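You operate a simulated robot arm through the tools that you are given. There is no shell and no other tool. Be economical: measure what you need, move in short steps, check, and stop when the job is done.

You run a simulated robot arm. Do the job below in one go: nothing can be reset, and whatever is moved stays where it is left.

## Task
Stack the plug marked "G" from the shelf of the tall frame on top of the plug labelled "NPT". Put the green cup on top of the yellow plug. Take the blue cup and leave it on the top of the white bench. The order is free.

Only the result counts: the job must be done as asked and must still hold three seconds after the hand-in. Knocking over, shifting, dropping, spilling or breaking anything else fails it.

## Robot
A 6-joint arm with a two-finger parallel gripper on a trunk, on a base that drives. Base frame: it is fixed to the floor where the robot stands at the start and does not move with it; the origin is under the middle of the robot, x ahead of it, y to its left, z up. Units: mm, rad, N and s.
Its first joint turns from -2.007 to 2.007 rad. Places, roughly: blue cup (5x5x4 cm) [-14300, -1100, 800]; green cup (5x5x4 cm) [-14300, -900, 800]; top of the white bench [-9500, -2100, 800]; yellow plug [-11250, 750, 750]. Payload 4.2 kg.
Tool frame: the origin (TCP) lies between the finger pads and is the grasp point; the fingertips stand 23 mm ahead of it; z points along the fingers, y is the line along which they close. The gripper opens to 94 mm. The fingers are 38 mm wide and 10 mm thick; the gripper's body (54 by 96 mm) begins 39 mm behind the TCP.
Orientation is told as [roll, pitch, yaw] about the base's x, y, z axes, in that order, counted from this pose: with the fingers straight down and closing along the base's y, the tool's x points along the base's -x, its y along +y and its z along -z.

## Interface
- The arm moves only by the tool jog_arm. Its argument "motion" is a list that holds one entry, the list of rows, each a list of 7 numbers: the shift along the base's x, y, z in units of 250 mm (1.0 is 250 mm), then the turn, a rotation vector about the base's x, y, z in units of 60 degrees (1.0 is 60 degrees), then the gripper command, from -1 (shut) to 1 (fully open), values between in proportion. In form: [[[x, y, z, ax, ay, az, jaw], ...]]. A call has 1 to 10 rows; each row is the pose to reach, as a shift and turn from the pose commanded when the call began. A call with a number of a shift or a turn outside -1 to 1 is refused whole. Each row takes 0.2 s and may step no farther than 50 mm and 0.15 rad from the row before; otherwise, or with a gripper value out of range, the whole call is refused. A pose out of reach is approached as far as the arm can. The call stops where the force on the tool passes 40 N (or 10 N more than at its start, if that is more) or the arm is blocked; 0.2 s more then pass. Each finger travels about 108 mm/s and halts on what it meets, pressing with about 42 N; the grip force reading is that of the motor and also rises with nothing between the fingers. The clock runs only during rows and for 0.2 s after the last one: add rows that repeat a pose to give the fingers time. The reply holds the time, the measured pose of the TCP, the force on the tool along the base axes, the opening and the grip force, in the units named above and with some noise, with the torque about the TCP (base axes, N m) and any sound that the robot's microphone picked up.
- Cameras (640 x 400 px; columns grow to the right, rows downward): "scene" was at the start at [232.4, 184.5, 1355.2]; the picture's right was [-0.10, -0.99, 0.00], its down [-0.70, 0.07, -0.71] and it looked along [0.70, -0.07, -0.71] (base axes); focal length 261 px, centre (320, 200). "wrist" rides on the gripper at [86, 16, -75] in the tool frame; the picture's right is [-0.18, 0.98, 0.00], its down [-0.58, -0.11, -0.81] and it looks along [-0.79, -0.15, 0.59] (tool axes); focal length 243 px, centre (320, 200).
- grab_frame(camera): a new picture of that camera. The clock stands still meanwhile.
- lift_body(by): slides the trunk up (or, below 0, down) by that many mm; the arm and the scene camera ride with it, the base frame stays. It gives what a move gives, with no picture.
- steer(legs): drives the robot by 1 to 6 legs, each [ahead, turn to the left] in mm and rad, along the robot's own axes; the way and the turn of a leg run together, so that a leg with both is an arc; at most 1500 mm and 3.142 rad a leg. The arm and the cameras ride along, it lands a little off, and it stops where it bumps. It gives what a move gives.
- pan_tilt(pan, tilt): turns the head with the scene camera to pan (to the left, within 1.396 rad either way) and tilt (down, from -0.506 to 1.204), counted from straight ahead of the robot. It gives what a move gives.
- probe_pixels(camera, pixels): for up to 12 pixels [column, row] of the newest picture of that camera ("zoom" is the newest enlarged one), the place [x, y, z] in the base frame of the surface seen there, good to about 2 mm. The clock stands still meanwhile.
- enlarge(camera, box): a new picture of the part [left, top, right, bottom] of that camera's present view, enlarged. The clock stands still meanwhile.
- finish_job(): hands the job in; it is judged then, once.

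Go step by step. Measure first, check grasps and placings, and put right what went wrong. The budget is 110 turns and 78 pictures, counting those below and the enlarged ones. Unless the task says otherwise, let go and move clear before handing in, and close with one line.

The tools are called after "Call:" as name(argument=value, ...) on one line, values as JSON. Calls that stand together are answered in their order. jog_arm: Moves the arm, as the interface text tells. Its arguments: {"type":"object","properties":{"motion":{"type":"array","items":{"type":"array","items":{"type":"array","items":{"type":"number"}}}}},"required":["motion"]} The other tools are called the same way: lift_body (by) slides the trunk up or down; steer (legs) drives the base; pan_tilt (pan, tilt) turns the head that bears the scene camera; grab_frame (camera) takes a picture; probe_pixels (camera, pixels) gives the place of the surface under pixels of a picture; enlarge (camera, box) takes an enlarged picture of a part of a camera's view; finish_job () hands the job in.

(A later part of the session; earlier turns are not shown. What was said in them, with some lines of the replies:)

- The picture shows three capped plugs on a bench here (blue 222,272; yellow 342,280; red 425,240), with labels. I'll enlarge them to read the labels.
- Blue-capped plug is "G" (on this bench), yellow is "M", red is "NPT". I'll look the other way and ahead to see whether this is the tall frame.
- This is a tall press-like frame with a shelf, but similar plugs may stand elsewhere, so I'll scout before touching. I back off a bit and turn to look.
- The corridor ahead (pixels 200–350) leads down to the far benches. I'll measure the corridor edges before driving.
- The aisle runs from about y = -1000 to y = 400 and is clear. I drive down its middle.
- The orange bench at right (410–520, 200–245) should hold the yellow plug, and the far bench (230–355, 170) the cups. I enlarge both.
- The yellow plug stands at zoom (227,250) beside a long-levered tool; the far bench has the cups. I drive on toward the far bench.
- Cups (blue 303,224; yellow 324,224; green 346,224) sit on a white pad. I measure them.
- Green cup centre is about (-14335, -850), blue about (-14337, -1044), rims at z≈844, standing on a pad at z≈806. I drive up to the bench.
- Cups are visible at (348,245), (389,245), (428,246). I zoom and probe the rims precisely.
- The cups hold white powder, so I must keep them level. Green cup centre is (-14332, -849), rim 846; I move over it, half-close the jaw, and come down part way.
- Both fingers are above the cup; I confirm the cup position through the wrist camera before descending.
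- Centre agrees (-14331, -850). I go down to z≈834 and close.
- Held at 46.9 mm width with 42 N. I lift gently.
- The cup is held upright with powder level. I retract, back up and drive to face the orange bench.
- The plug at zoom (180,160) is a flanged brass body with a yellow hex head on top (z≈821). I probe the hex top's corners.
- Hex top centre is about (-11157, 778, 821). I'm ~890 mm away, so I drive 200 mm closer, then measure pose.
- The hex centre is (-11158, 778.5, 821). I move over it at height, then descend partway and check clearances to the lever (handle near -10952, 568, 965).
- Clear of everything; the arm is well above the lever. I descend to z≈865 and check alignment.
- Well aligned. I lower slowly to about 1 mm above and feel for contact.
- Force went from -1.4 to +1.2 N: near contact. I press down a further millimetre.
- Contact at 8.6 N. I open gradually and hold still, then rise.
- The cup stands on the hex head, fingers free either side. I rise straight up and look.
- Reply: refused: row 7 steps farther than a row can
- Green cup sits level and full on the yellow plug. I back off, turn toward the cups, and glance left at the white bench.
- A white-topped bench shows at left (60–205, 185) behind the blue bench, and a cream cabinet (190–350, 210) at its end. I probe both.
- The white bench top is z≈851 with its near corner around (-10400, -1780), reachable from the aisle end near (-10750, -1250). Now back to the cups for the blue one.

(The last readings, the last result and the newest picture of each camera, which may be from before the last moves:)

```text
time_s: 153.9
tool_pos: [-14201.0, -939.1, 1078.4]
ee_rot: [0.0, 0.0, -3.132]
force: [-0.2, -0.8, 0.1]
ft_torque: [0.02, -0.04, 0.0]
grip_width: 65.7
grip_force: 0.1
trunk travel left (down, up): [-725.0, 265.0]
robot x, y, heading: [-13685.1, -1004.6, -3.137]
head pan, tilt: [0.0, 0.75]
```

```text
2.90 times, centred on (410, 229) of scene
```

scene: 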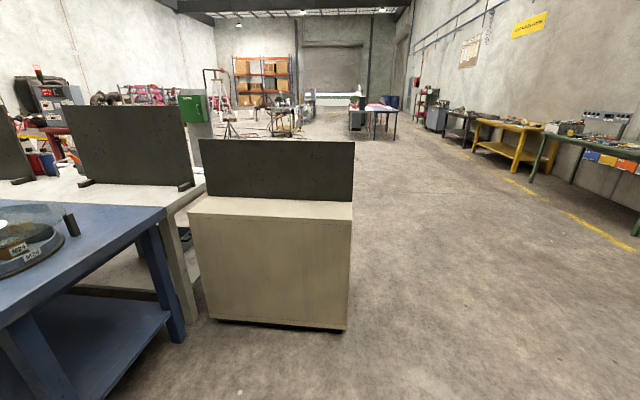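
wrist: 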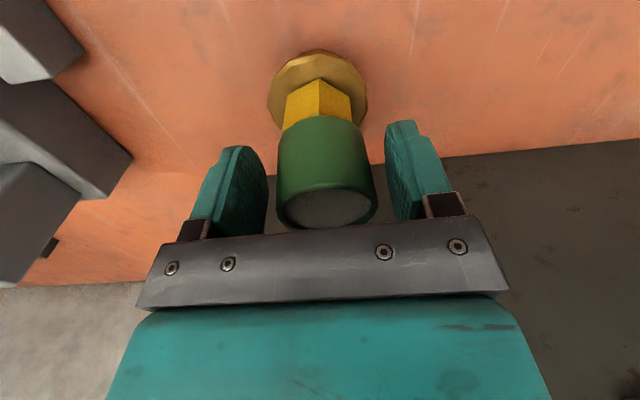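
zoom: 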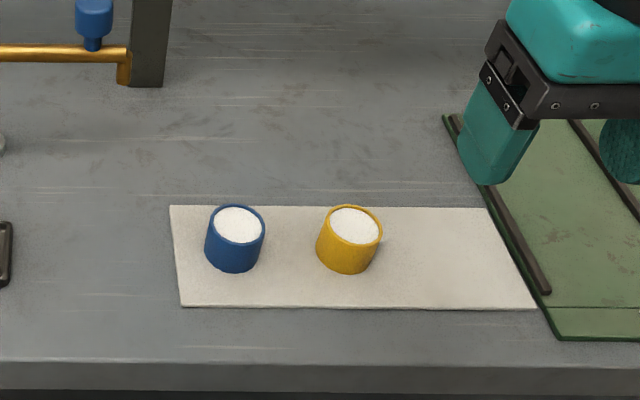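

Call:
probe_pixels(camera="zoom", pixels=[[238, 224], [207, 222], [264, 226], [238, 205], [236, 244], [130, 45], [120, 75], [148, 40]])

```text
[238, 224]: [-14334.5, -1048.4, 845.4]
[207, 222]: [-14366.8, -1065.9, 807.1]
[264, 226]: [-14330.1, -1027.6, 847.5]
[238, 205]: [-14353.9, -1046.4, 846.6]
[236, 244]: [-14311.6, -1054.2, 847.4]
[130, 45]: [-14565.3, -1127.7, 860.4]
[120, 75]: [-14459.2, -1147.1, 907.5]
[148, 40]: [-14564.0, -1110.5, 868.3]
```

Blue cup centre (-14332.5, -1050). I move over it and down to z≈900.

Call:
jog_arm(motion=[[[-0.132, -0.111, 0, 0, 0, 0, 0.36], [-0.263, -0.222, 0, 0, 0, 0, 0.36], [-0.395, -0.333, 0, 0, 0, 0, 0.36], [-0.526, -0.444, 0, 0, 0, 0, 0.36], [-0.526, -0.444, -0.19, 0, 0, 0, 0.36], [-0.526, -0.444, -0.38, 0, 0, 0, 0.36], [-0.526, -0.444, -0.57, 0, 0, 0, 0.36], [-0.526, -0.444, -0.7, 0, 0, 0, 0.36], [-0.526, -0.444, -0.7, 0, 0, 0, 0.36]]])

Call:
grab_frame(camera="wrist")

```text
time_s: 155.9
tool_pos: [-14331.3, -1051.3, 900.9]
ee_rot: [-0.001, 0.0, -3.133]
force: [0.6, 0.1, 0.6]
ft_torque: [-0.05, 0.01, 0.03]
grip_width: 63.8
grip_force: 0.2
trunk travel left (down, up): [-725.0, 265.0]
robot x, y, heading: [-13685.9, -1007.9, -3.136]
head pan, tilt: [0.0, 0.75]
```

```text
40 pictures are left
```

wrist: 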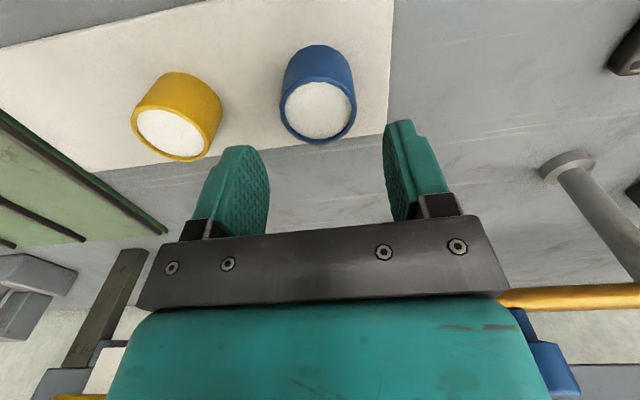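

Centred (cup rim at 318,108, as the green one was). I descend and grip.

Call:
jog_arm(motion=[[[0, 0.004, -0.13, 0, 0, 0, 0.36], [0, 0.004, -0.26, 0, 0, 0, 0.36], [0, 0.004, -0.272, 0, 0, 0, 0.36], [0, 0.004, -0.272, 0, 0, 0, 0.0], [0, 0.004, -0.272, 0, 0, 0, -0.3], [0, 0.004, -0.272, 0, 0, 0, -0.3]]])

```text
time_s: 157.3
tool_pos: [-14333.4, -1049.2, 835.5]
ee_rot: [0.0, 0.0, -3.132]
force: [-0.5, 0.4, 0.1]
ft_torque: [0.0, -0.05, 0.01]
grip_width: 46.8
grip_force: 42.2
trunk travel left (down, up): [-725.0, 265.0]
robot x, y, heading: [-13685.1, -1003.3, -3.138]
head pan, tilt: [0.0, 0.75]
```

Gripped at 46.8 mm. I lift gently.

Call:
jog_arm(motion=[[[0, 0, 0.03, 0, 0, 0, -0.3], [0, 0, 0.12, 0, 0, 0, -0.3], [0, 0, 0.24, 0, 0, 0, -0.3], [0, 0, 0.38, 0, 0, 0, -0.3], [0, 0, 0.52, 0, 0, 0, -0.3], [0, 0, 0.66, 0, 0, 0, -0.3], [0, 0, 0.8, 0, 0, 0, -0.3], [0, 0, 0.92, 0, 0, 0, -0.3], [0, 0, 0.99, 0, 0, 0, -0.3]]])

Call:
jog_arm(motion=[[[0.1, 0.03, 0, 0, 0, 0, -0.3], [0.25, 0.08, 0, 0, 0, 0, -0.3], [0.4, 0.13, 0, 0, 0, 0, -0.3], [0.53, 0.17, 0, 0, 0, 0, -0.3]]])

Call:
grab_frame(camera="wrist")

```text
time_s: 159.3
tool_pos: [-14333.6, -1050.0, 1082.9]
ee_rot: [-0.001, 0.0, -3.135]
force: [-0.2, 0.8, -0.1]
ft_torque: [0.01, -0.04, 0.03]
grip_width: 46.7
grip_force: 42.0
trunk travel left (down, up): [-725.0, 265.0]
robot x, y, heading: [-13686.7, -1003.5, -3.143]
head pan, tilt: [0.0, 0.75]
```

```text
time_s: 160.3
tool_pos: [-14199.1, -1005.9, 1081.6]
ee_rot: [-0.002, 0.0, -3.133]
force: [-0.8, 0.3, -1.4]
ft_torque: [0.0, -0.03, 0.03]
grip_width: 46.9
grip_force: 42.0
trunk travel left (down, up): [-725.0, 265.0]
robot x, y, heading: [-13688.4, -1005.6, -3.138]
head pan, tilt: [0.0, 0.75]
```

```text
39 pictures are left
```

wrist: 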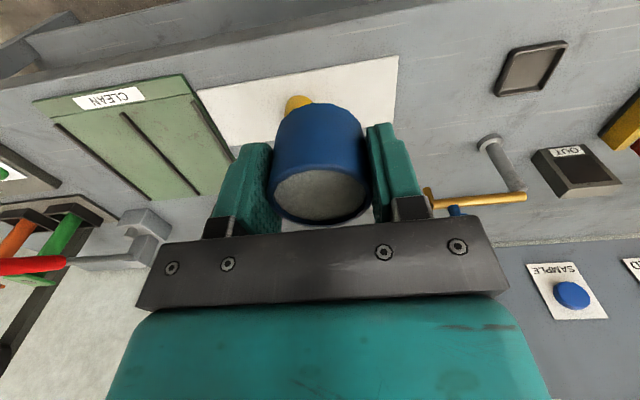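

Blue cup held. I drive to the end of the white bench and face its near corner.

Call:
steer(legs=[[-700, 0], [0, 3.04], [1000, 0], [998, 0], [0, -0.65]])

Call:
pan_tilt(pan=0, tilt=0.6)

Call:
grab_frame(camera="scene")

```text
time_s: 182.7
tool_pos: [-10599.9, -1503.7, 1079.9]
ee_rot: [0.0, -0.001, -0.729]
force: [-0.5, -0.1, -1.7]
ft_torque: [-0.01, -0.02, 0.0]
grip_width: 46.7
grip_force: 41.8
trunk travel left (down, up): [-725.0, 265.0]
robot x, y, heading: [-10981.0, -1159.6, -0.735]
head pan, tilt: [0.0, 0.75]
```

```text
time_s: 183.4
tool_pos: [-10599.2, -1503.7, 1081.0]
ee_rot: [0.002, 0.001, -0.727]
force: [-0.7, 0.2, -0.4]
ft_torque: [0.01, 0.0, 0.03]
grip_width: 46.8
grip_force: 42.3
trunk travel left (down, up): [-725.0, 265.0]
robot x, y, heading: [-10983.5, -1158.6, -0.736]
head pan, tilt: [0.0, 0.6]
```

```text
38 pictures are left
```

scene: 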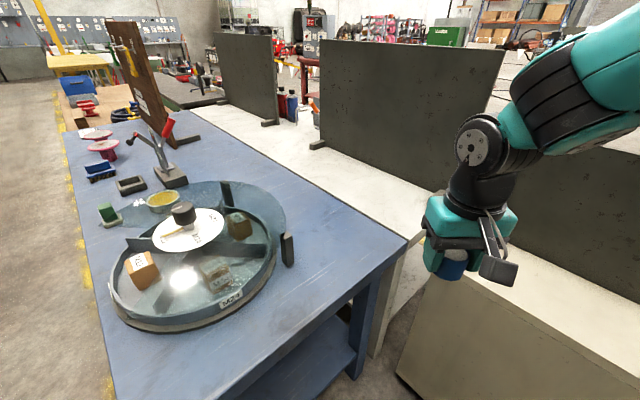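

The white top shows as a strip (between 290–420 across rows 150–220) in front of the dark boards. I probe its extent.

Call:
probe_pixels(camera="scene", pixels=[[340, 180], [370, 200], [400, 215], [415, 225], [415, 200], [425, 190], [390, 230], [405, 242], [360, 165], [320, 146], [395, 262], [280, 150]])

Call:
enlarge(camera="scene", box=[280, 120, 480, 300])

```text
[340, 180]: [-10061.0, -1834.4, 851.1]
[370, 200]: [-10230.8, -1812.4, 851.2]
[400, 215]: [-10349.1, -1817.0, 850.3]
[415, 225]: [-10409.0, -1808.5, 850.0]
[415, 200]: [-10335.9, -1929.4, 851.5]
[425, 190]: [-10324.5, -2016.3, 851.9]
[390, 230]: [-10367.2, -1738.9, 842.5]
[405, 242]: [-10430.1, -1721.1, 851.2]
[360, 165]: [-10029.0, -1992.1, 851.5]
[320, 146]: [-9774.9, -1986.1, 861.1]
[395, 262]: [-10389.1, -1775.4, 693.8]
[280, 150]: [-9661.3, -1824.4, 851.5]
```

```text
2.22 times, centred on (380, 210) of scene
```

zoom: 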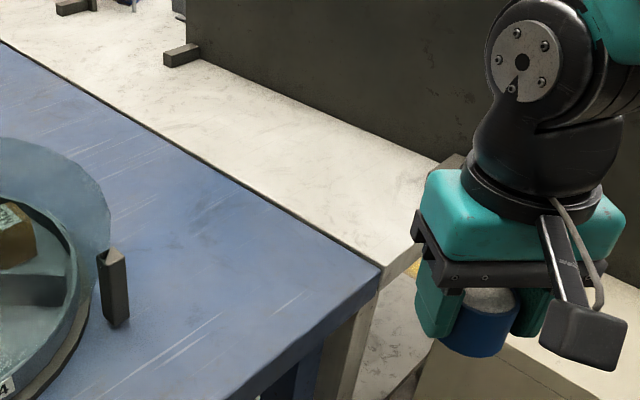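

The white top spans y≈-1745 to -2010 and ends near x≈-10430. I'll place at (-10310, -1865); first 220 mm closer.

Call:
steer(legs=[[220, 0]])

Call:
grab_frame(camera="scene")

```text
time_s: 185.1
tool_pos: [-10438.2, -1650.0, 1080.4]
ee_rot: [0.0, 0.001, -0.728]
force: [0.0, -0.5, -1.3]
ft_torque: [0.03, -0.01, 0.01]
grip_width: 46.7
grip_force: 42.0
trunk travel left (down, up): [-725.0, 265.0]
robot x, y, heading: [-10818.0, -1305.1, -0.735]
head pan, tilt: [0.0, 0.6]
```

```text
36 pictures are left
```

scene: 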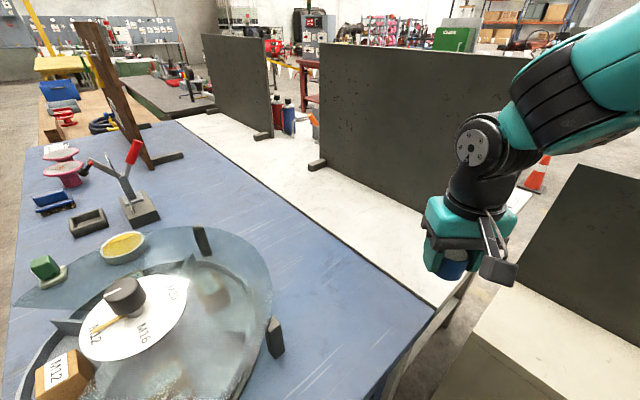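

Call:
probe_pixels(camera="scene", pixels=[[480, 52], [340, 46], [400, 190], [460, 155], [520, 110], [570, 100], [610, 65], [440, 240], [430, 290], [590, 170], [540, 170]])

```text
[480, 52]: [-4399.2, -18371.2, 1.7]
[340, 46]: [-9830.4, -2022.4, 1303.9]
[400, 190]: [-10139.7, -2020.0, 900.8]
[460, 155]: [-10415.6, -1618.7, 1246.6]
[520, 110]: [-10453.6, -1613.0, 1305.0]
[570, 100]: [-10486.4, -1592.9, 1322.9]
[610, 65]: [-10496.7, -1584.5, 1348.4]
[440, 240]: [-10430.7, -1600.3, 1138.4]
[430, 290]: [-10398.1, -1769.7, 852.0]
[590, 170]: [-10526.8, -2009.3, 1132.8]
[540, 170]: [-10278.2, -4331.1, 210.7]
```

The board (y≈-2022) leaves room, and the forearm leans back toward +y. I move over (-10330, -1850) at height, then down partially.

Call:
jog_arm(motion=[[[0.04, -0.07, 0, 0, 0, 0, -0.3], [0.12, -0.22, 0, 0, 0, 0, -0.3], [0.2, -0.37, 0, 0, 0, 0, -0.3], [0.28, -0.52, 0, 0, 0, 0, -0.3], [0.36, -0.67, 0, 0, 0, 0, -0.3], [0.42, -0.78, 0, 0, 0, 0, -0.3], [0.432, -0.8, -0.08, 0, 0, 0, -0.3], [0.432, -0.8, -0.22, 0, 0, 0, -0.3], [0.432, -0.8, -0.38, 0, 0, 0, -0.3], [0.432, -0.8, -0.44, 0, 0, 0, -0.3]]])

Call:
grab_frame(camera="scene")

Call:
grab_frame(camera="wrist")

```text
time_s: 187.3
tool_pos: [-10330.0, -1850.2, 970.3]
ee_rot: [-0.001, 0.0, -0.727]
force: [0.3, 0.1, -0.5]
ft_torque: [-0.01, -0.01, 0.01]
grip_width: 46.9
grip_force: 42.1
trunk travel left (down, up): [-725.0, 265.0]
robot x, y, heading: [-10819.0, -1304.7, -0.735]
head pan, tilt: [0.0, 0.6]
```

```text
35 pictures are left
```

scene: 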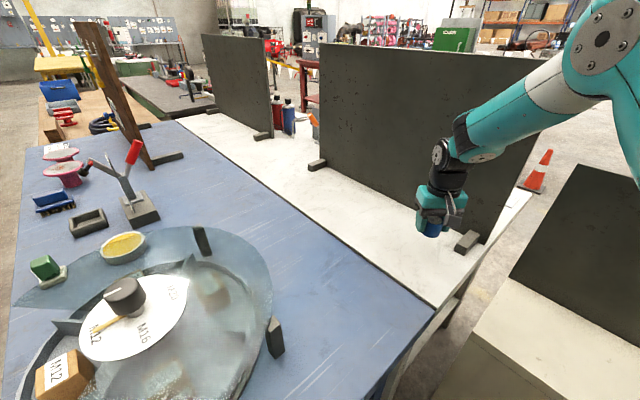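

```text
34 pictures are left
```

wrist: 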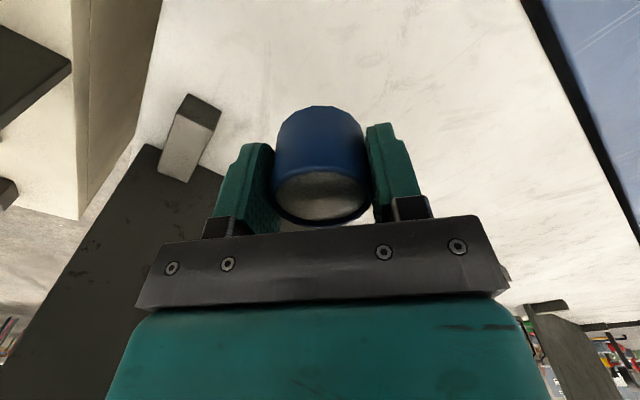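

Call:
probe_pixels(camera="wrist", pixels=[[200, 105], [215, 125], [180, 175], [250, 100], [320, 60], [200, 60], [150, 60]])

```text
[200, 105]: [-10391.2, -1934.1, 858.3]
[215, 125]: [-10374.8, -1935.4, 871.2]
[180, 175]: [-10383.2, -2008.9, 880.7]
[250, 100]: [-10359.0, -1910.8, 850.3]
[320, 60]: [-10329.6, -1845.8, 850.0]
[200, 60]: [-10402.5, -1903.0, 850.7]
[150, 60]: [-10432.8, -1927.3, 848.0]
```

The board's foot is near (-10375, -1935, 880), so I shift 15 mm away and lower to just above the surface (z≈850.5; cup base is 29 mm under the TCP).

Call:
jog_arm(motion=[[[0.06, 0.05, -0.05, 0, 0, 0, -0.3], [0.06, 0.05, -0.18, 0, 0, 0, -0.3], [0.06, 0.05, -0.28, 0, 0, 0, -0.3], [0.06, 0.05, -0.33, 0, 0, 0, -0.3], [0.06, 0.05, -0.345, 0, 0, 0, -0.3], [0.06, 0.05, -0.345, 0, 0, 0, -0.3]]])

```text
time_s: 188.7
tool_pos: [-10314.6, -1837.1, 885.1]
ee_rot: [0.0, 0.0, -0.728]
force: [0.4, 0.0, -1.1]
ft_torque: [-0.03, 0.03, -0.01]
grip_width: 46.6
grip_force: 41.8
trunk travel left (down, up): [-725.0, 265.0]
robot x, y, heading: [-10817.3, -1305.7, -0.732]
head pan, tilt: [0.0, 0.6]
```

Call:
jog_arm(motion=[[[0, 0, -0.008, 0, 0, 0, -0.3], [0, 0, -0.014, 0, 0, 0, -0.3], [0, 0, -0.018, 0, 0, 0, -0.3], [0, 0, -0.018, 0, 0, 0, -0.3]]])

```text
time_s: 189.7
tool_pos: [-10314.5, -1837.6, 880.9]
ee_rot: [-0.001, -0.001, -0.728]
force: [-0.8, 1.0, -1.4]
ft_torque: [-0.03, -0.03, 0.03]
grip_width: 46.7
grip_force: 41.8
trunk travel left (down, up): [-725.0, 265.0]
robot x, y, heading: [-10820.1, -1305.4, -0.733]
head pan, tilt: [0.0, 0.6]
```

Call:
jog_arm(motion=[[[0, 0, -0.005, 0, 0, 0, -0.3], [0, 0, -0.009, 0, 0, 0, -0.3], [0, 0, -0.011, 0, 0, 0, -0.3], [0, 0, -0.011, 0, 0, 0, -0.3]]])

```text
time_s: 190.7
tool_pos: [-10314.9, -1836.6, 879.4]
ee_rot: [-0.002, -0.004, -0.728]
force: [0.9, -5.0, 17.9]
ft_torque: [-0.01, 0.15, 0.06]
grip_width: 46.9
grip_force: 42.3
trunk travel left (down, up): [-725.0, 265.0]
robot x, y, heading: [-10820.2, -1306.2, -0.732]
head pan, tilt: [0.0, 0.6]
```

Contact at 18 N. I relieve slightly and open.

Call:
jog_arm(motion=[[[0, 0, 0.004, 0, 0, 0, -0.3], [0, 0, 0.004, 0, 0, 0, 0.0], [0, 0, 0.004, 0, 0, 0, 0.15], [0, 0, 0.004, 0, 0, 0, 0.3], [0, 0, 0.004, 0, 0, 0, 0.4], [0, 0, 0.004, 0, 0, 0, 0.4]]])

Call:
jog_arm(motion=[[[0, 0, 0.06, 0, 0, 0, 0.4], [0, 0, 0.16, 0, 0, 0, 0.4], [0, 0, 0.32, 0, 0, 0, 0.4], [0, 0, 0.5, 0, 0, 0, 0.4], [0, 0, 0.68, 0, 0, 0, 0.4], [0, 0, 0.84, 0, 0, 0, 0.4], [-0.1, 0.14, 0.84, 0, 0, 0, 0.4], [-0.2, 0.28, 0.84, 0, 0, 0, 0.4], [-0.3, 0.42, 0.84, 0, 0, 0, 0.4], [-0.4, 0.56, 0.84, 0, 0, 0, 0.4]]])

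Call:
grab_frame(camera="scene")

```text
time_s: 192.1
tool_pos: [-10314.6, -1838.0, 877.9]
ee_rot: [0.002, 0.0, -0.727]
force: [0.0, -0.1, 0.4]
ft_torque: [-0.02, 0.0, 0.01]
grip_width: 66.0
grip_force: 0.0
trunk travel left (down, up): [-725.0, 265.0]
robot x, y, heading: [-10819.6, -1306.6, -0.735]
head pan, tilt: [0.0, 0.6]
```

```text
time_s: 194.3
tool_pos: [-10416.9, -1698.3, 1088.5]
ee_rot: [0.001, 0.0, -0.728]
force: [0.0, -0.2, -0.1]
ft_torque: [0.01, 0.05, -0.01]
grip_width: 65.8
grip_force: 0.0
trunk travel left (down, up): [-725.0, 265.0]
robot x, y, heading: [-10819.4, -1304.6, -0.735]
head pan, tilt: [0.0, 0.6]
```

```text
33 pictures are left
```

scene: 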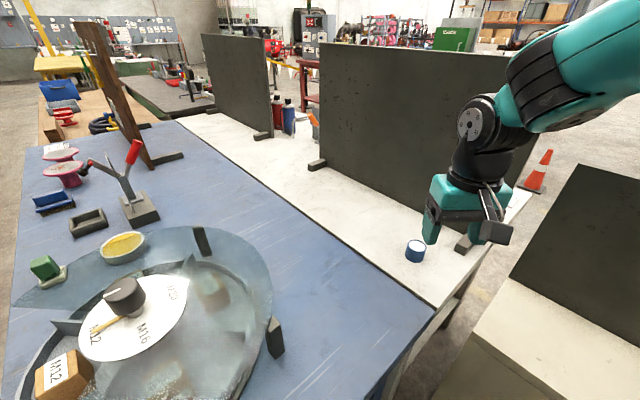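

Blue cup stands on the white bench (415,250). Now I drive back along the aisle to the tall frame.

Call:
steer(legs=[[-600, 0], [0, 1.33], [1120, 0], [0, -0.584], [1500, 0], [1500, 0]])

Call:
pan_tilt(pan=0, tilt=0.2)

Call:
grab_frame(camera="scene")

```text
time_s: 222.2
tool_pos: [-6756.0, -171.9, 1089.2]
ee_rot: [-0.001, 0.0, 0.034]
force: [-0.1, -0.1, 0.3]
ft_torque: [0.02, 0.0, 0.0]
grip_width: 65.8
grip_force: 0.0
trunk travel left (down, up): [-725.0, 265.0]
robot x, y, heading: [-7316.6, -166.4, 0.026]
head pan, tilt: [0.0, 0.6]
```

```text
time_s: 223.1
tool_pos: [-6755.2, -171.9, 1089.7]
ee_rot: [0.0, 0.001, 0.033]
force: [-0.1, 0.6, -0.1]
ft_torque: [0.01, -0.01, 0.05]
grip_width: 65.6
grip_force: 0.1
trunk travel left (down, up): [-725.0, 265.0]
robot x, y, heading: [-7318.8, -163.4, 0.028]
head pan, tilt: [0.0, 0.201]
```

```text
32 pictures are left
```

scene: 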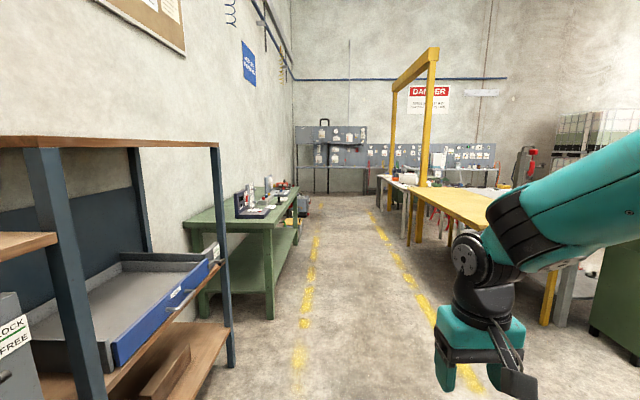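

The start frame is at the aisle's end (330,160). I drive on.

Call:
steer(legs=[[0, -0.015], [1500, 0], [1500, 0], [1500, 0], [1500, 0]])

Call:
grab_frame(camera="scene")

```text
time_s: 252.1
tool_pos: [-722.5, -9.9, 1089.1]
ee_rot: [-0.001, 0.0, 0.034]
force: [0.2, -0.5, 0.4]
ft_torque: [0.0, 0.04, -0.01]
grip_width: 65.4
grip_force: 0.0
trunk travel left (down, up): [-725.0, 265.0]
robot x, y, heading: [-1286.9, -3.4, 0.027]
head pan, tilt: [0.0, 0.201]
```

```text
31 pictures are left
```

scene: 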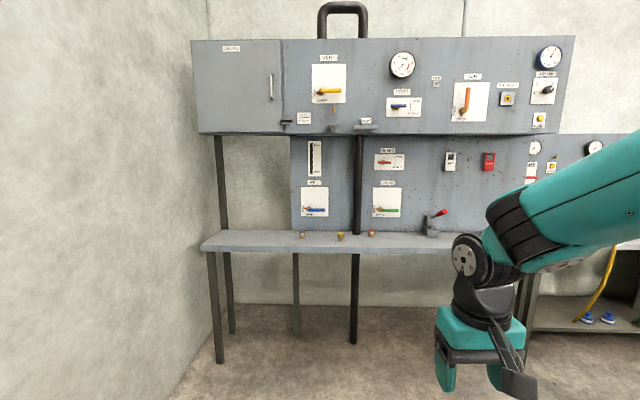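

I'm in front of the tall frame with the plugs at (302,236), (340,237), (371,233). I retract the arm a little and drive up to the starting place.

Call:
jog_arm(motion=[[[-0.12, 0, 0, 0, 0, 0, 0.6], [-0.24, 0, 0, 0, 0, 0, 0.6], [-0.32, 0, 0, 0, 0, 0, 0.6]]])

Call:
steer(legs=[[0, -0.025], [1265, 0]])

Call:
pan_tilt(pan=0.1, tilt=0.8)

Call:
grab_frame(camera="scene")

```text
time_s: 252.9
tool_pos: [-803.6, -9.5, 1088.7]
ee_rot: [0.0, 0.001, 0.033]
force: [0.2, -0.2, -0.6]
ft_torque: [0.0, 0.02, 0.0]
grip_width: 75.4
grip_force: 0.1
trunk travel left (down, up): [-725.0, 265.0]
robot x, y, heading: [-1281.5, -3.3, 0.029]
head pan, tilt: [0.0, 0.201]
```

```text
time_s: 259.6
tool_pos: [452.7, -3.5, 1089.3]
ee_rot: [-0.001, 0.0, 0.021]
force: [0.3, 0.1, 0.4]
ft_torque: [-0.04, -0.03, 0.01]
grip_width: 75.2
grip_force: 0.1
trunk travel left (down, up): [-725.0, 265.0]
robot x, y, heading: [-29.6, 9.6, 0.017]
head pan, tilt: [0.0, 0.201]
```

```text
time_s: 260.6
tool_pos: [453.5, -5.2, 1089.6]
ee_rot: [-0.001, 0.0, 0.022]
force: [-0.5, 0.2, 0.4]
ft_torque: [0.01, -0.01, -0.02]
grip_width: 75.3
grip_force: 0.1
trunk travel left (down, up): [-725.0, 265.0]
robot x, y, heading: [-26.3, 6.7, 0.012]
head pan, tilt: [0.099, 0.799]
```

```text
30 pictures are left
```

scene: 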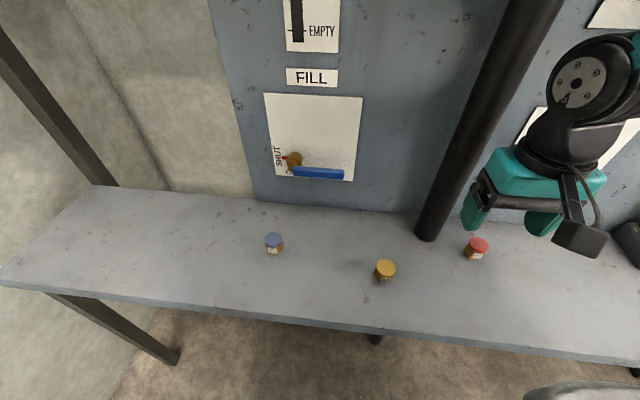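

Call:
enlarge(camera="scene", box=[250, 220, 310, 270])

Call:
probe_pixels(camera="zoom", pixels=[[260, 156], [175, 156], [350, 156], [260, 100], [260, 205], [270, 260], [200, 230], [330, 230]])

Call:
enlarge(camera="scene", box=[445, 225, 505, 275])

Call:
probe_pixels(camera="zoom", pixels=[[340, 150], [260, 150], [425, 150], [340, 105], [330, 200], [330, 260], [250, 240], [400, 240]])

```text
8.00 times, centred on (280, 245) of scene
```

zoom: 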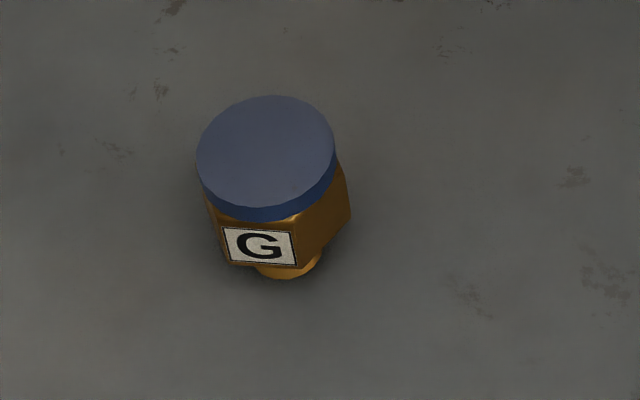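

```text
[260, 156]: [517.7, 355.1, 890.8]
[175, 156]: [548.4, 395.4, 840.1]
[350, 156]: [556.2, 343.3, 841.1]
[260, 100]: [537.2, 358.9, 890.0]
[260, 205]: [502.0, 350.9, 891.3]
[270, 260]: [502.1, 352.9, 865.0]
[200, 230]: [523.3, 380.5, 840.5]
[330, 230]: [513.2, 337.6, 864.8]
```

```text
8.00 times, centred on (475, 250) of scene
```

zoom: 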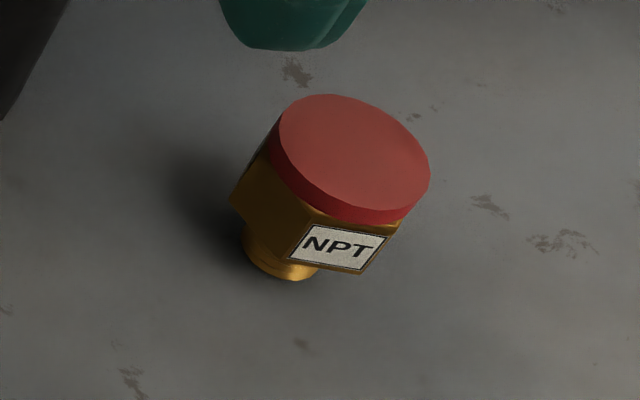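

```text
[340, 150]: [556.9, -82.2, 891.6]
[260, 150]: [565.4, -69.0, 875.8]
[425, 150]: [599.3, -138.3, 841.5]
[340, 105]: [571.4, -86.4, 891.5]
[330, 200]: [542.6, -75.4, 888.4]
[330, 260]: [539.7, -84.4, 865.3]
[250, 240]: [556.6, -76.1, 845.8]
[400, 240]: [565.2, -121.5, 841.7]
```

G cap centre ≈ (519, 354), plug z 842–891; NPT cap centre ≈ (557, -82), top 891.5. I move over G at height.

Call:
jog_arm(motion=[[[0.02, 0.16, 0, 0, 0, 0, 0.6], [0.05, 0.34, 0, 0, 0, 0, 0.6], [0.08, 0.52, 0, 0, 0, 0, 0.6], [0.12, 0.7, 0, 0, 0, 0, 0.6], [0.15, 0.88, 0, 0, 0, 0, 0.6], [0.18, 0.98, 0, 0, 0, 0, 0.6]]])

Call:
jog_arm(motion=[[[0.03, 0.16, 0, 0, 0, 0, 0.6], [0.06, 0.32, 0, 0, 0, 0, 0.6], [0.08, 0.456, 0, 0, 0, 0, 0.6], [0.08, 0.456, -0.18, 0, 0, 0, 0.6], [0.08, 0.456, -0.36, 0, 0, 0, 0.6], [0.08, 0.456, -0.48, 0, 0, 0, 0.6], [0.08, 0.456, -0.48, 0, 0, 0, 0.6]]])

Call:
grab_frame(camera="wrist")

Call:
grab_frame(camera="scene")

```text
time_s: 262.0
tool_pos: [499.8, 240.5, 1089.9]
ee_rot: [-0.001, 0.0, 0.019]
force: [-0.6, -0.2, -0.7]
ft_torque: [0.02, -0.04, -0.01]
grip_width: 75.5
grip_force: 0.1
trunk travel left (down, up): [-725.0, 265.0]
robot x, y, heading: [-30.7, 9.3, 0.017]
head pan, tilt: [0.099, 0.799]
```

```text
time_s: 263.6
tool_pos: [519.0, 354.9, 968.7]
ee_rot: [0.001, 0.0, 0.022]
force: [-0.9, -0.8, 0.2]
ft_torque: [-0.01, 0.03, 0.0]
grip_width: 75.4
grip_force: 0.1
trunk travel left (down, up): [-725.0, 265.0]
robot x, y, heading: [-26.3, 9.8, 0.019]
head pan, tilt: [0.099, 0.799]
```

```text
27 pictures are left
```

wrist: 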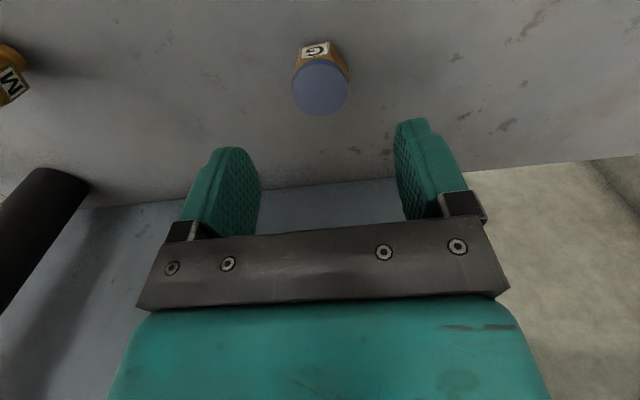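

```text
26 pictures are left
```

scene: 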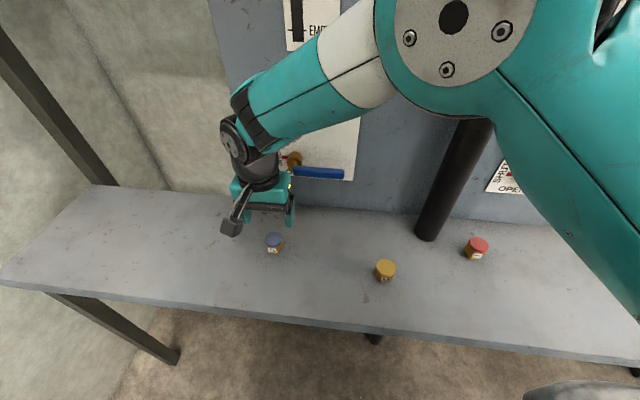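

I check the cap position through the wrist view and the blue FILL lever's distance.

Call:
enlarge(camera="wrist", box=[270, 20, 370, 120])

Call:
probe_pixels(camera="scene", pixels=[[320, 173], [296, 160], [340, 174], [350, 140]])

Call:
probe_pixels(camera="wrist", pixels=[[320, 88], [295, 86], [346, 86], [320, 64], [320, 112], [314, 51], [303, 53], [328, 49]])

```text
4.00 times, centred on (320, 70) of wrist
```

zoom: 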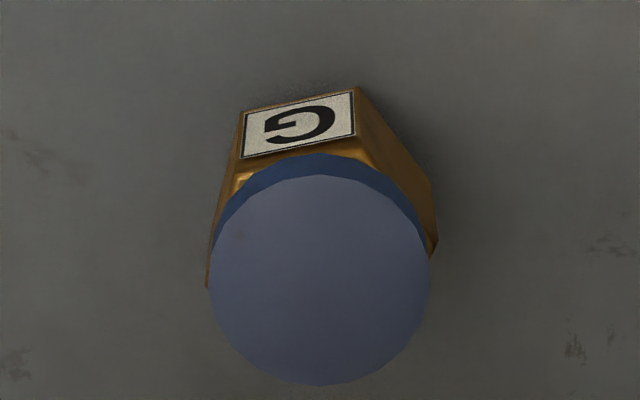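

```text
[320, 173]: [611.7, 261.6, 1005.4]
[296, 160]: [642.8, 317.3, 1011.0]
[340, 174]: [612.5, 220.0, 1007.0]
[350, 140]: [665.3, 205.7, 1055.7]
```

```text
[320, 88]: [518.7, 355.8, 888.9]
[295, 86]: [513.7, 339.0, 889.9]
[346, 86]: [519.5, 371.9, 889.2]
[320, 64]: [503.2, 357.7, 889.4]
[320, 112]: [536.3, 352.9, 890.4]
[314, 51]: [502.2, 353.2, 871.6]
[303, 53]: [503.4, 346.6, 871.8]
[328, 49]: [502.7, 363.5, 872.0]
```

The G label face is square to -x, so hex flats lie at ±30° to my jaw line. I turn the tool +30°, then descend part way.

Call:
jog_arm(motion=[[[0, 0, 0, 0, 0, 0.125, 0.6], [0, 0, 0, 0, 0, 0.25, 0.6], [0, 0, 0, 0, 0, 0.375, 0.6], [0.002, 0, 0, 0, 0, 0.5, 0.6], [0.002, 0, -0.1, 0, 0, 0.5, 0.5], [0.002, 0, -0.18, 0, 0, 0.5, 0.4], [0.002, 0, -0.18, 0, 0, 0.5, 0.4]]])

Call:
grab_frame(camera="wrist")

Call:
probe_pixels(camera="scene", pixels=[[20, 20]])

```text
time_s: 265.2
tool_pos: [519.6, 354.9, 924.0]
ee_rot: [0.0, 0.0, 0.545]
force: [-0.8, 0.5, -0.3]
ft_torque: [-0.03, 0.01, -0.04]
grip_width: 66.0
grip_force: 0.0
trunk travel left (down, up): [-725.0, 265.0]
robot x, y, heading: [-27.2, 8.2, 0.016]
head pan, tilt: [0.099, 0.799]
```

```text
24 pictures are left
```

wrist: 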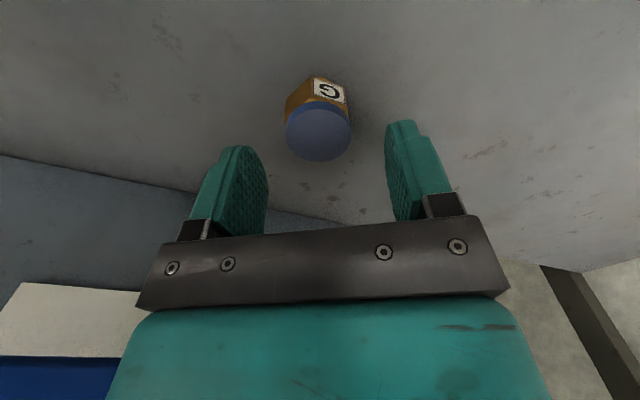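

```text
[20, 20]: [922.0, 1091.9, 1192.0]
```

Aligned and centred. I descend to z≈872 and close.

Call:
jog_arm(motion=[[[0, 0, -0.1, 0, 0, 0, 0.4], [0, 0, -0.19, 0, 0, 0, 0.4], [0, 0, -0.206, 0, 0, 0, 0.4], [0, 0, -0.206, 0, 0, 0, 0.1], [0, 0, -0.206, 0, 0, 0, -0.2], [0, 0, -0.206, 0, 0, 0, -0.5], [0, 0, -0.206, 0, 0, 0, -0.5]]])

Call:
grab_frame(camera="wrist")

```text
time_s: 266.8
tool_pos: [519.0, 355.1, 873.1]
ee_rot: [0.0, 0.0, 0.546]
force: [0.0, 0.5, 0.0]
ft_torque: [0.02, 0.01, -0.02]
grip_width: 35.6
grip_force: 41.6
trunk travel left (down, up): [-725.0, 265.0]
robot x, y, heading: [-32.6, 8.2, 0.013]
head pan, tilt: [0.099, 0.799]
```

```text
23 pictures are left
```

wrist: 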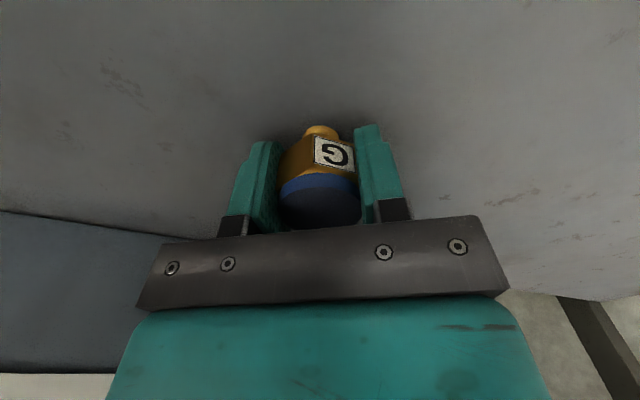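

Gripped on flats at 35.6 mm. I lift, retract a bit, and carry it past the post.

Call:
jog_arm(motion=[[[0, 0, 0.04, 0, 0, 0, -0.5], [0, 0, 0.18, 0, 0, 0, -0.5], [0, 0, 0.36, 0, 0, 0, -0.5], [0, 0, 0.54, 0, 0, 0, -0.5], [-0.06, -0.15, 0.58, 0, 0, 0, -0.5], [-0.12, -0.32, 0.58, 0, 0, 0, -0.5], [-0.17, -0.5, 0.58, 0, 0, 0, -0.5], [-0.21, -0.68, 0.58, 0, 0, 0, -0.5], [-0.23, -0.86, 0.58, 0, 0, 0, -0.5], [-0.23, -0.98, 0.58, 0, 0, 0, -0.5]]])

Call:
jog_arm(motion=[[[0, -0.16, 0, 0, 0, 0, -0.5], [0, -0.34, 0, 0, 0, 0, -0.5], [0.02, -0.52, 0, 0, 0, 0, -0.5], [0.06, -0.68, 0, 0, 0, 0, -0.5], [0.14, -0.77, 0, 0, 0, 0, -0.5], [0.26, -0.77, 0, 0, 0, 0, -0.5], [0.32, -0.77, 0, 0, 0, 0, -0.5], [0.32, -0.77, 0, 0, 0, 0, -0.5]]])

Call:
grab_frame(camera="scene")

Call:
grab_frame(camera="wrist")

```text
time_s: 269.0
tool_pos: [460.9, 108.3, 1016.0]
ee_rot: [-0.001, 0.0, 0.544]
force: [0.3, -0.2, -1.8]
ft_torque: [-0.01, 0.02, 0.02]
grip_width: 35.6
grip_force: 42.2
trunk travel left (down, up): [-725.0, 265.0]
robot x, y, heading: [-29.4, 6.3, 0.015]
head pan, tilt: [0.099, 0.799]
```

```text
time_s: 270.8
tool_pos: [540.1, -82.2, 1017.6]
ee_rot: [0.0, 0.002, 0.543]
force: [0.6, 0.5, -2.3]
ft_torque: [-0.01, -0.01, -0.03]
grip_width: 35.4
grip_force: 42.4
trunk travel left (down, up): [-725.0, 265.0]
robot x, y, heading: [-27.5, 9.7, 0.015]
head pan, tilt: [0.099, 0.799]
```

```text
22 pictures are left
```

scene: 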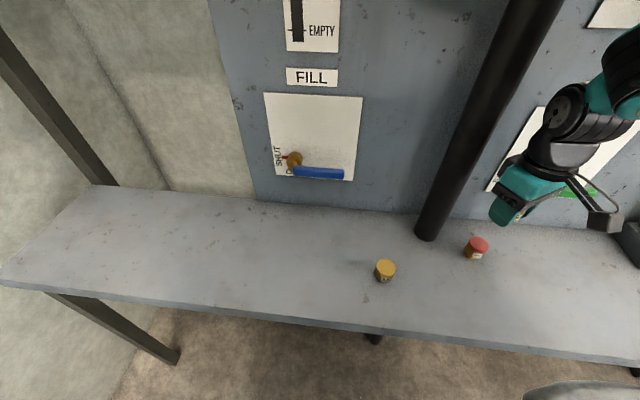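

```text
21 pictures are left
```

wrist: 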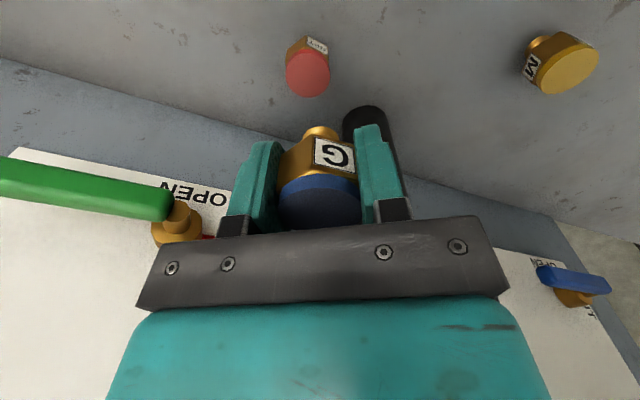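

The NPT cap shows at wrist (307,75); I probe its rim, the green lever and the post.

Call:
enlarge(camera="wrist", box=[270, 20, 350, 110])

Call:
probe_pixels(camera="wrist", pixels=[[307, 76], [287, 76], [328, 76], [308, 57], [308, 95], [140, 198], [30, 180], [180, 225], [365, 115], [385, 125]])

```text
4.44 times, centred on (310, 65) of wrist
```

zoom: 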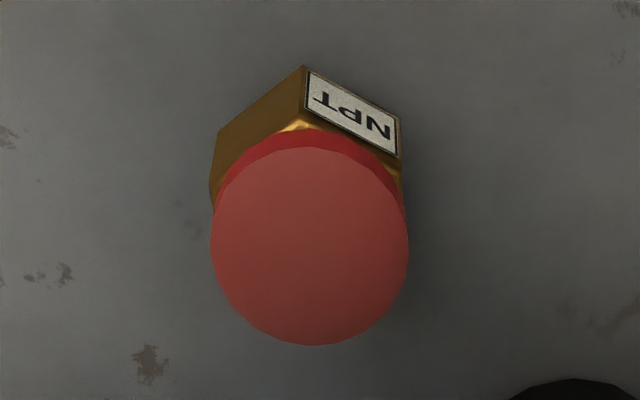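

```text
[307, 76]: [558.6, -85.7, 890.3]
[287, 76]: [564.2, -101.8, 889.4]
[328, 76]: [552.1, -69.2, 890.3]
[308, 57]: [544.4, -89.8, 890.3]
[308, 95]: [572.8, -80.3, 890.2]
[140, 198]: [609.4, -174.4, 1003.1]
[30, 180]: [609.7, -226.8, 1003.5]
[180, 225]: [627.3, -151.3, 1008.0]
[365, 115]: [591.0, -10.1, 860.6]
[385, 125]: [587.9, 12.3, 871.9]
```

NPT cap centre is (558.4, -85.3), top z≈890.5. Post and lever clearances are about 40 mm. I align and lower to base ≈ 8 mm above the cap.

Call:
jog_arm(motion=[[[0.073, -0.012, 0, 0, 0, 0, -0.5], [0.073, -0.012, -0.12, 0, 0, 0, -0.5], [0.073, -0.012, -0.24, 0, 0, 0, -0.5], [0.073, -0.012, -0.32, 0, 0, 0, -0.5], [0.073, -0.012, -0.34, 0, 0, 0, -0.5], [0.073, -0.012, -0.34, 0, 0, 0, -0.5]]])

Call:
grab_frame(camera="wrist")

Call:
enlarge(camera="scene", box=[430, 170, 590, 270])

```text
time_s: 272.2
tool_pos: [559.2, -86.0, 933.4]
ee_rot: [0.001, -0.001, 0.544]
force: [0.1, 0.0, -1.6]
ft_torque: [0.02, -0.04, -0.02]
grip_width: 35.6
grip_force: 42.6
trunk travel left (down, up): [-725.0, 265.0]
robot x, y, heading: [-28.3, 7.5, 0.014]
head pan, tilt: [0.099, 0.799]
```

```text
19 pictures are left
```

wrist: 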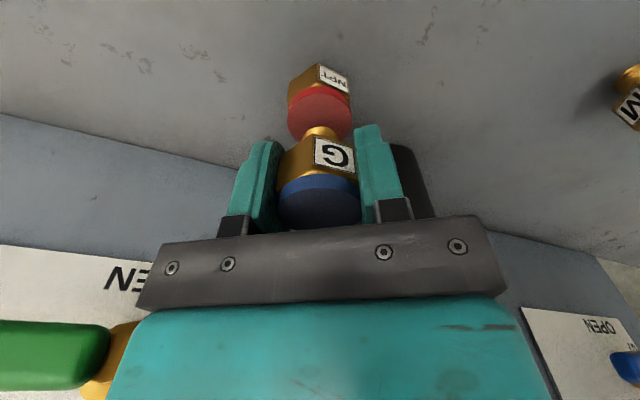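

```text
4.00 times, centred on (510, 220) of scene
```

zoom: 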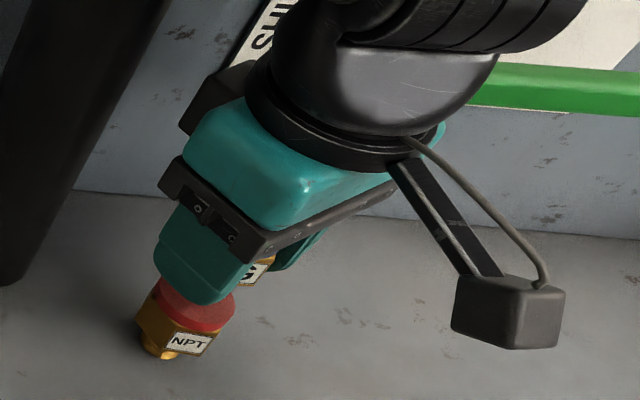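

The spigot sits centred over the red cap. I lower slowly to contact.

Call:
jog_arm(motion=[[[-0.002, 0.002, -0.02, 0, 0, 0, -0.5], [-0.002, 0.002, -0.03, 0, 0, 0, -0.5], [-0.002, 0.002, -0.036, 0, 0, 0, -0.5], [-0.002, 0.002, -0.036, 0, 0, 0, -0.5]]])

Call:
jog_arm(motion=[[[0, 0, -0.003, 0, 0, 0, -0.5], [0, 0, -0.006, 0, 0, 0, -0.5], [0, 0, -0.006, 0, 0, 0, -0.5]]])

```text
time_s: 273.2
tool_pos: [559.3, -86.4, 923.2]
ee_rot: [0.0, 0.001, 0.544]
force: [0.7, -0.3, -2.0]
ft_torque: [0.0, 0.0, 0.0]
grip_width: 35.5
grip_force: 42.1
trunk travel left (down, up): [-725.0, 265.0]
robot x, y, heading: [-27.3, 8.9, 0.018]
head pan, tilt: [0.099, 0.799]
```

```text
time_s: 274.0
tool_pos: [559.3, -85.6, 921.0]
ee_rot: [0.0, -0.001, 0.545]
force: [-0.4, 0.2, 0.1]
ft_torque: [-0.01, 0.02, -0.02]
grip_width: 35.5
grip_force: 41.8
trunk travel left (down, up): [-725.0, 265.0]
robot x, y, heading: [-29.1, 7.3, 0.016]
head pan, tilt: [0.099, 0.799]
```

Call:
jog_arm(motion=[[[0, 0, -0.003, 0, 0, 0, -0.5], [0, 0, -0.005, 0, 0, 0, -0.5], [0, 0, -0.005, 0, 0, 0, -0.5]]])

Call:
enlarge(camera="wrist", box=[240, 50, 400, 230])

```text
time_s: 274.8
tool_pos: [559.6, -86.2, 921.9]
ee_rot: [0.0, -0.001, 0.542]
force: [-1.1, -2.1, 23.9]
ft_torque: [-0.08, 0.09, 0.01]
grip_width: 35.7
grip_force: 42.1
trunk travel left (down, up): [-725.0, 265.0]
robot x, y, heading: [-29.6, 8.8, 0.016]
head pan, tilt: [0.099, 0.799]
```

```text
2.22 times, centred on (320, 140) of wrist
```

zoom: 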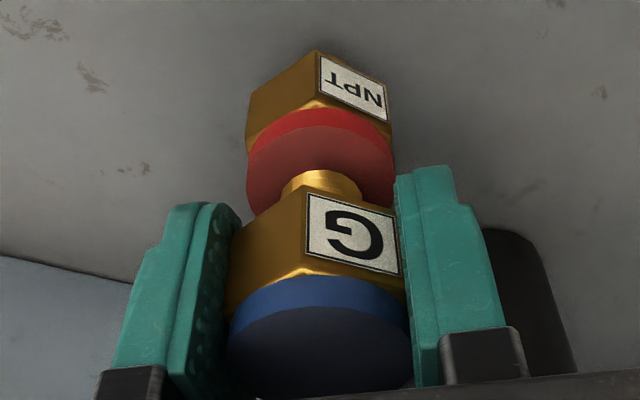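

Contact at 24 N, centred. I ease off to the touch point, then open.

Call:
jog_arm(motion=[[[0, 0, 0.004, 0, 0, 0, -0.5], [0, 0, 0.004, 0, 0, 0, -0.5]]])

Call:
jog_arm(motion=[[[0, 0, 0, 0, 0, 0, -0.2], [0, 0, 0, 0, 0, 0, -0.1], [0, 0, 0, 0, 0, 0, 0.1], [0, 0, 0, 0, 0, 0, 0.3], [0, 0, 0, 0, 0, 0, 0.3]]])

Call:
grab_frame(camera="wrist")

```text
time_s: 275.4
tool_pos: [558.9, -86.3, 922.9]
ee_rot: [0.0, 0.0, 0.545]
force: [-1.7, -2.5, 17.6]
ft_torque: [-0.09, 0.04, 0.0]
grip_width: 35.4
grip_force: 42.1
trunk travel left (down, up): [-725.0, 265.0]
robot x, y, heading: [-28.5, 6.7, 0.019]
head pan, tilt: [0.099, 0.799]
```

```text
time_s: 276.6
tool_pos: [559.2, -85.9, 922.0]
ee_rot: [-0.001, 0.001, 0.545]
force: [0.1, 0.5, -0.6]
ft_torque: [0.0, 0.0, 0.0]
grip_width: 61.2
grip_force: 0.0
trunk travel left (down, up): [-725.0, 265.0]
robot x, y, heading: [-26.1, 9.3, 0.018]
head pan, tilt: [0.099, 0.799]
```

```text
16 pictures are left
```

wrist: 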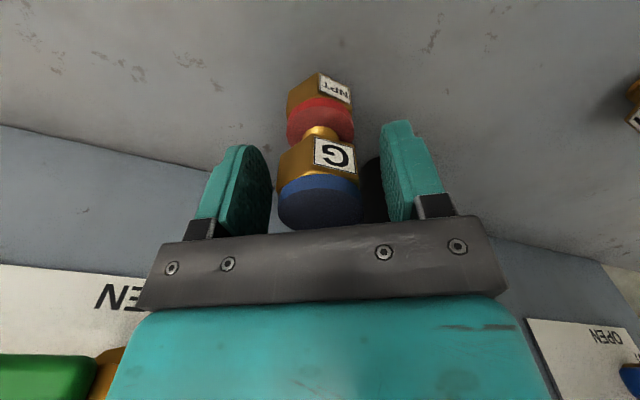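

Released and standing. I rise straight up, then retract toward the robot.

Call:
jog_arm(motion=[[[0, 0, 0.06, 0, 0, 0, 0.3], [0, 0, 0.16, 0, 0, 0, 0.3], [0, 0, 0.3, 0, 0, 0, 0.3], [0, 0, 0.44, 0, 0, 0, 0.3], [0, 0, 0.56, 0, 0, 0, 0.3], [-0.12, 0, 0.56, 0, 0, 0, 0.3], [-0.26, 0, 0.56, 0, 0, 0, 0.3], [-0.36, 0, 0.56, 0, 0, 0, 0.3]]])

Call:
enlarge(camera="scene", box=[370, 170, 570, 295])

```text
time_s: 278.4
tool_pos: [468.0, -87.8, 1061.6]
ee_rot: [0.0, 0.001, 0.544]
force: [1.4, -0.2, -0.3]
ft_torque: [0.01, 0.02, -0.04]
grip_width: 61.2
grip_force: 0.1
trunk travel left (down, up): [-725.0, 265.0]
robot x, y, heading: [-28.2, 11.8, 0.016]
head pan, tilt: [0.099, 0.799]
```

```text
3.20 times, centred on (470, 232) of scene
```

zoom: 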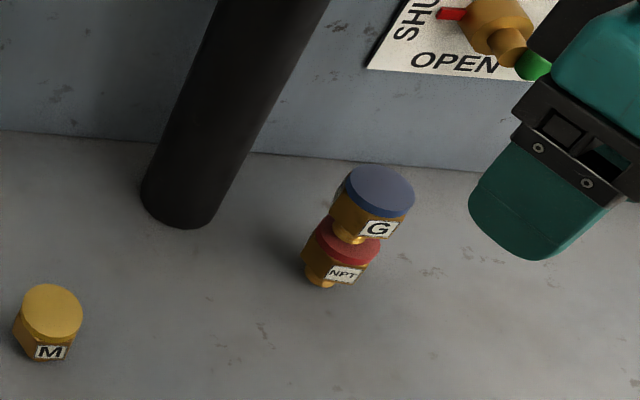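

G stands squarely on NPT, M is undisturbed, and both cups were seen upright in place. I hand in.

Call:
finish_job()

```text
The job is handed in.
```

The job is handed in, and all three parts looked right in the last pictures I took of them: plug G stands on plug NPT, the green cup is full and level on the yellow plug, and the blue cup stands upright on the white bench.
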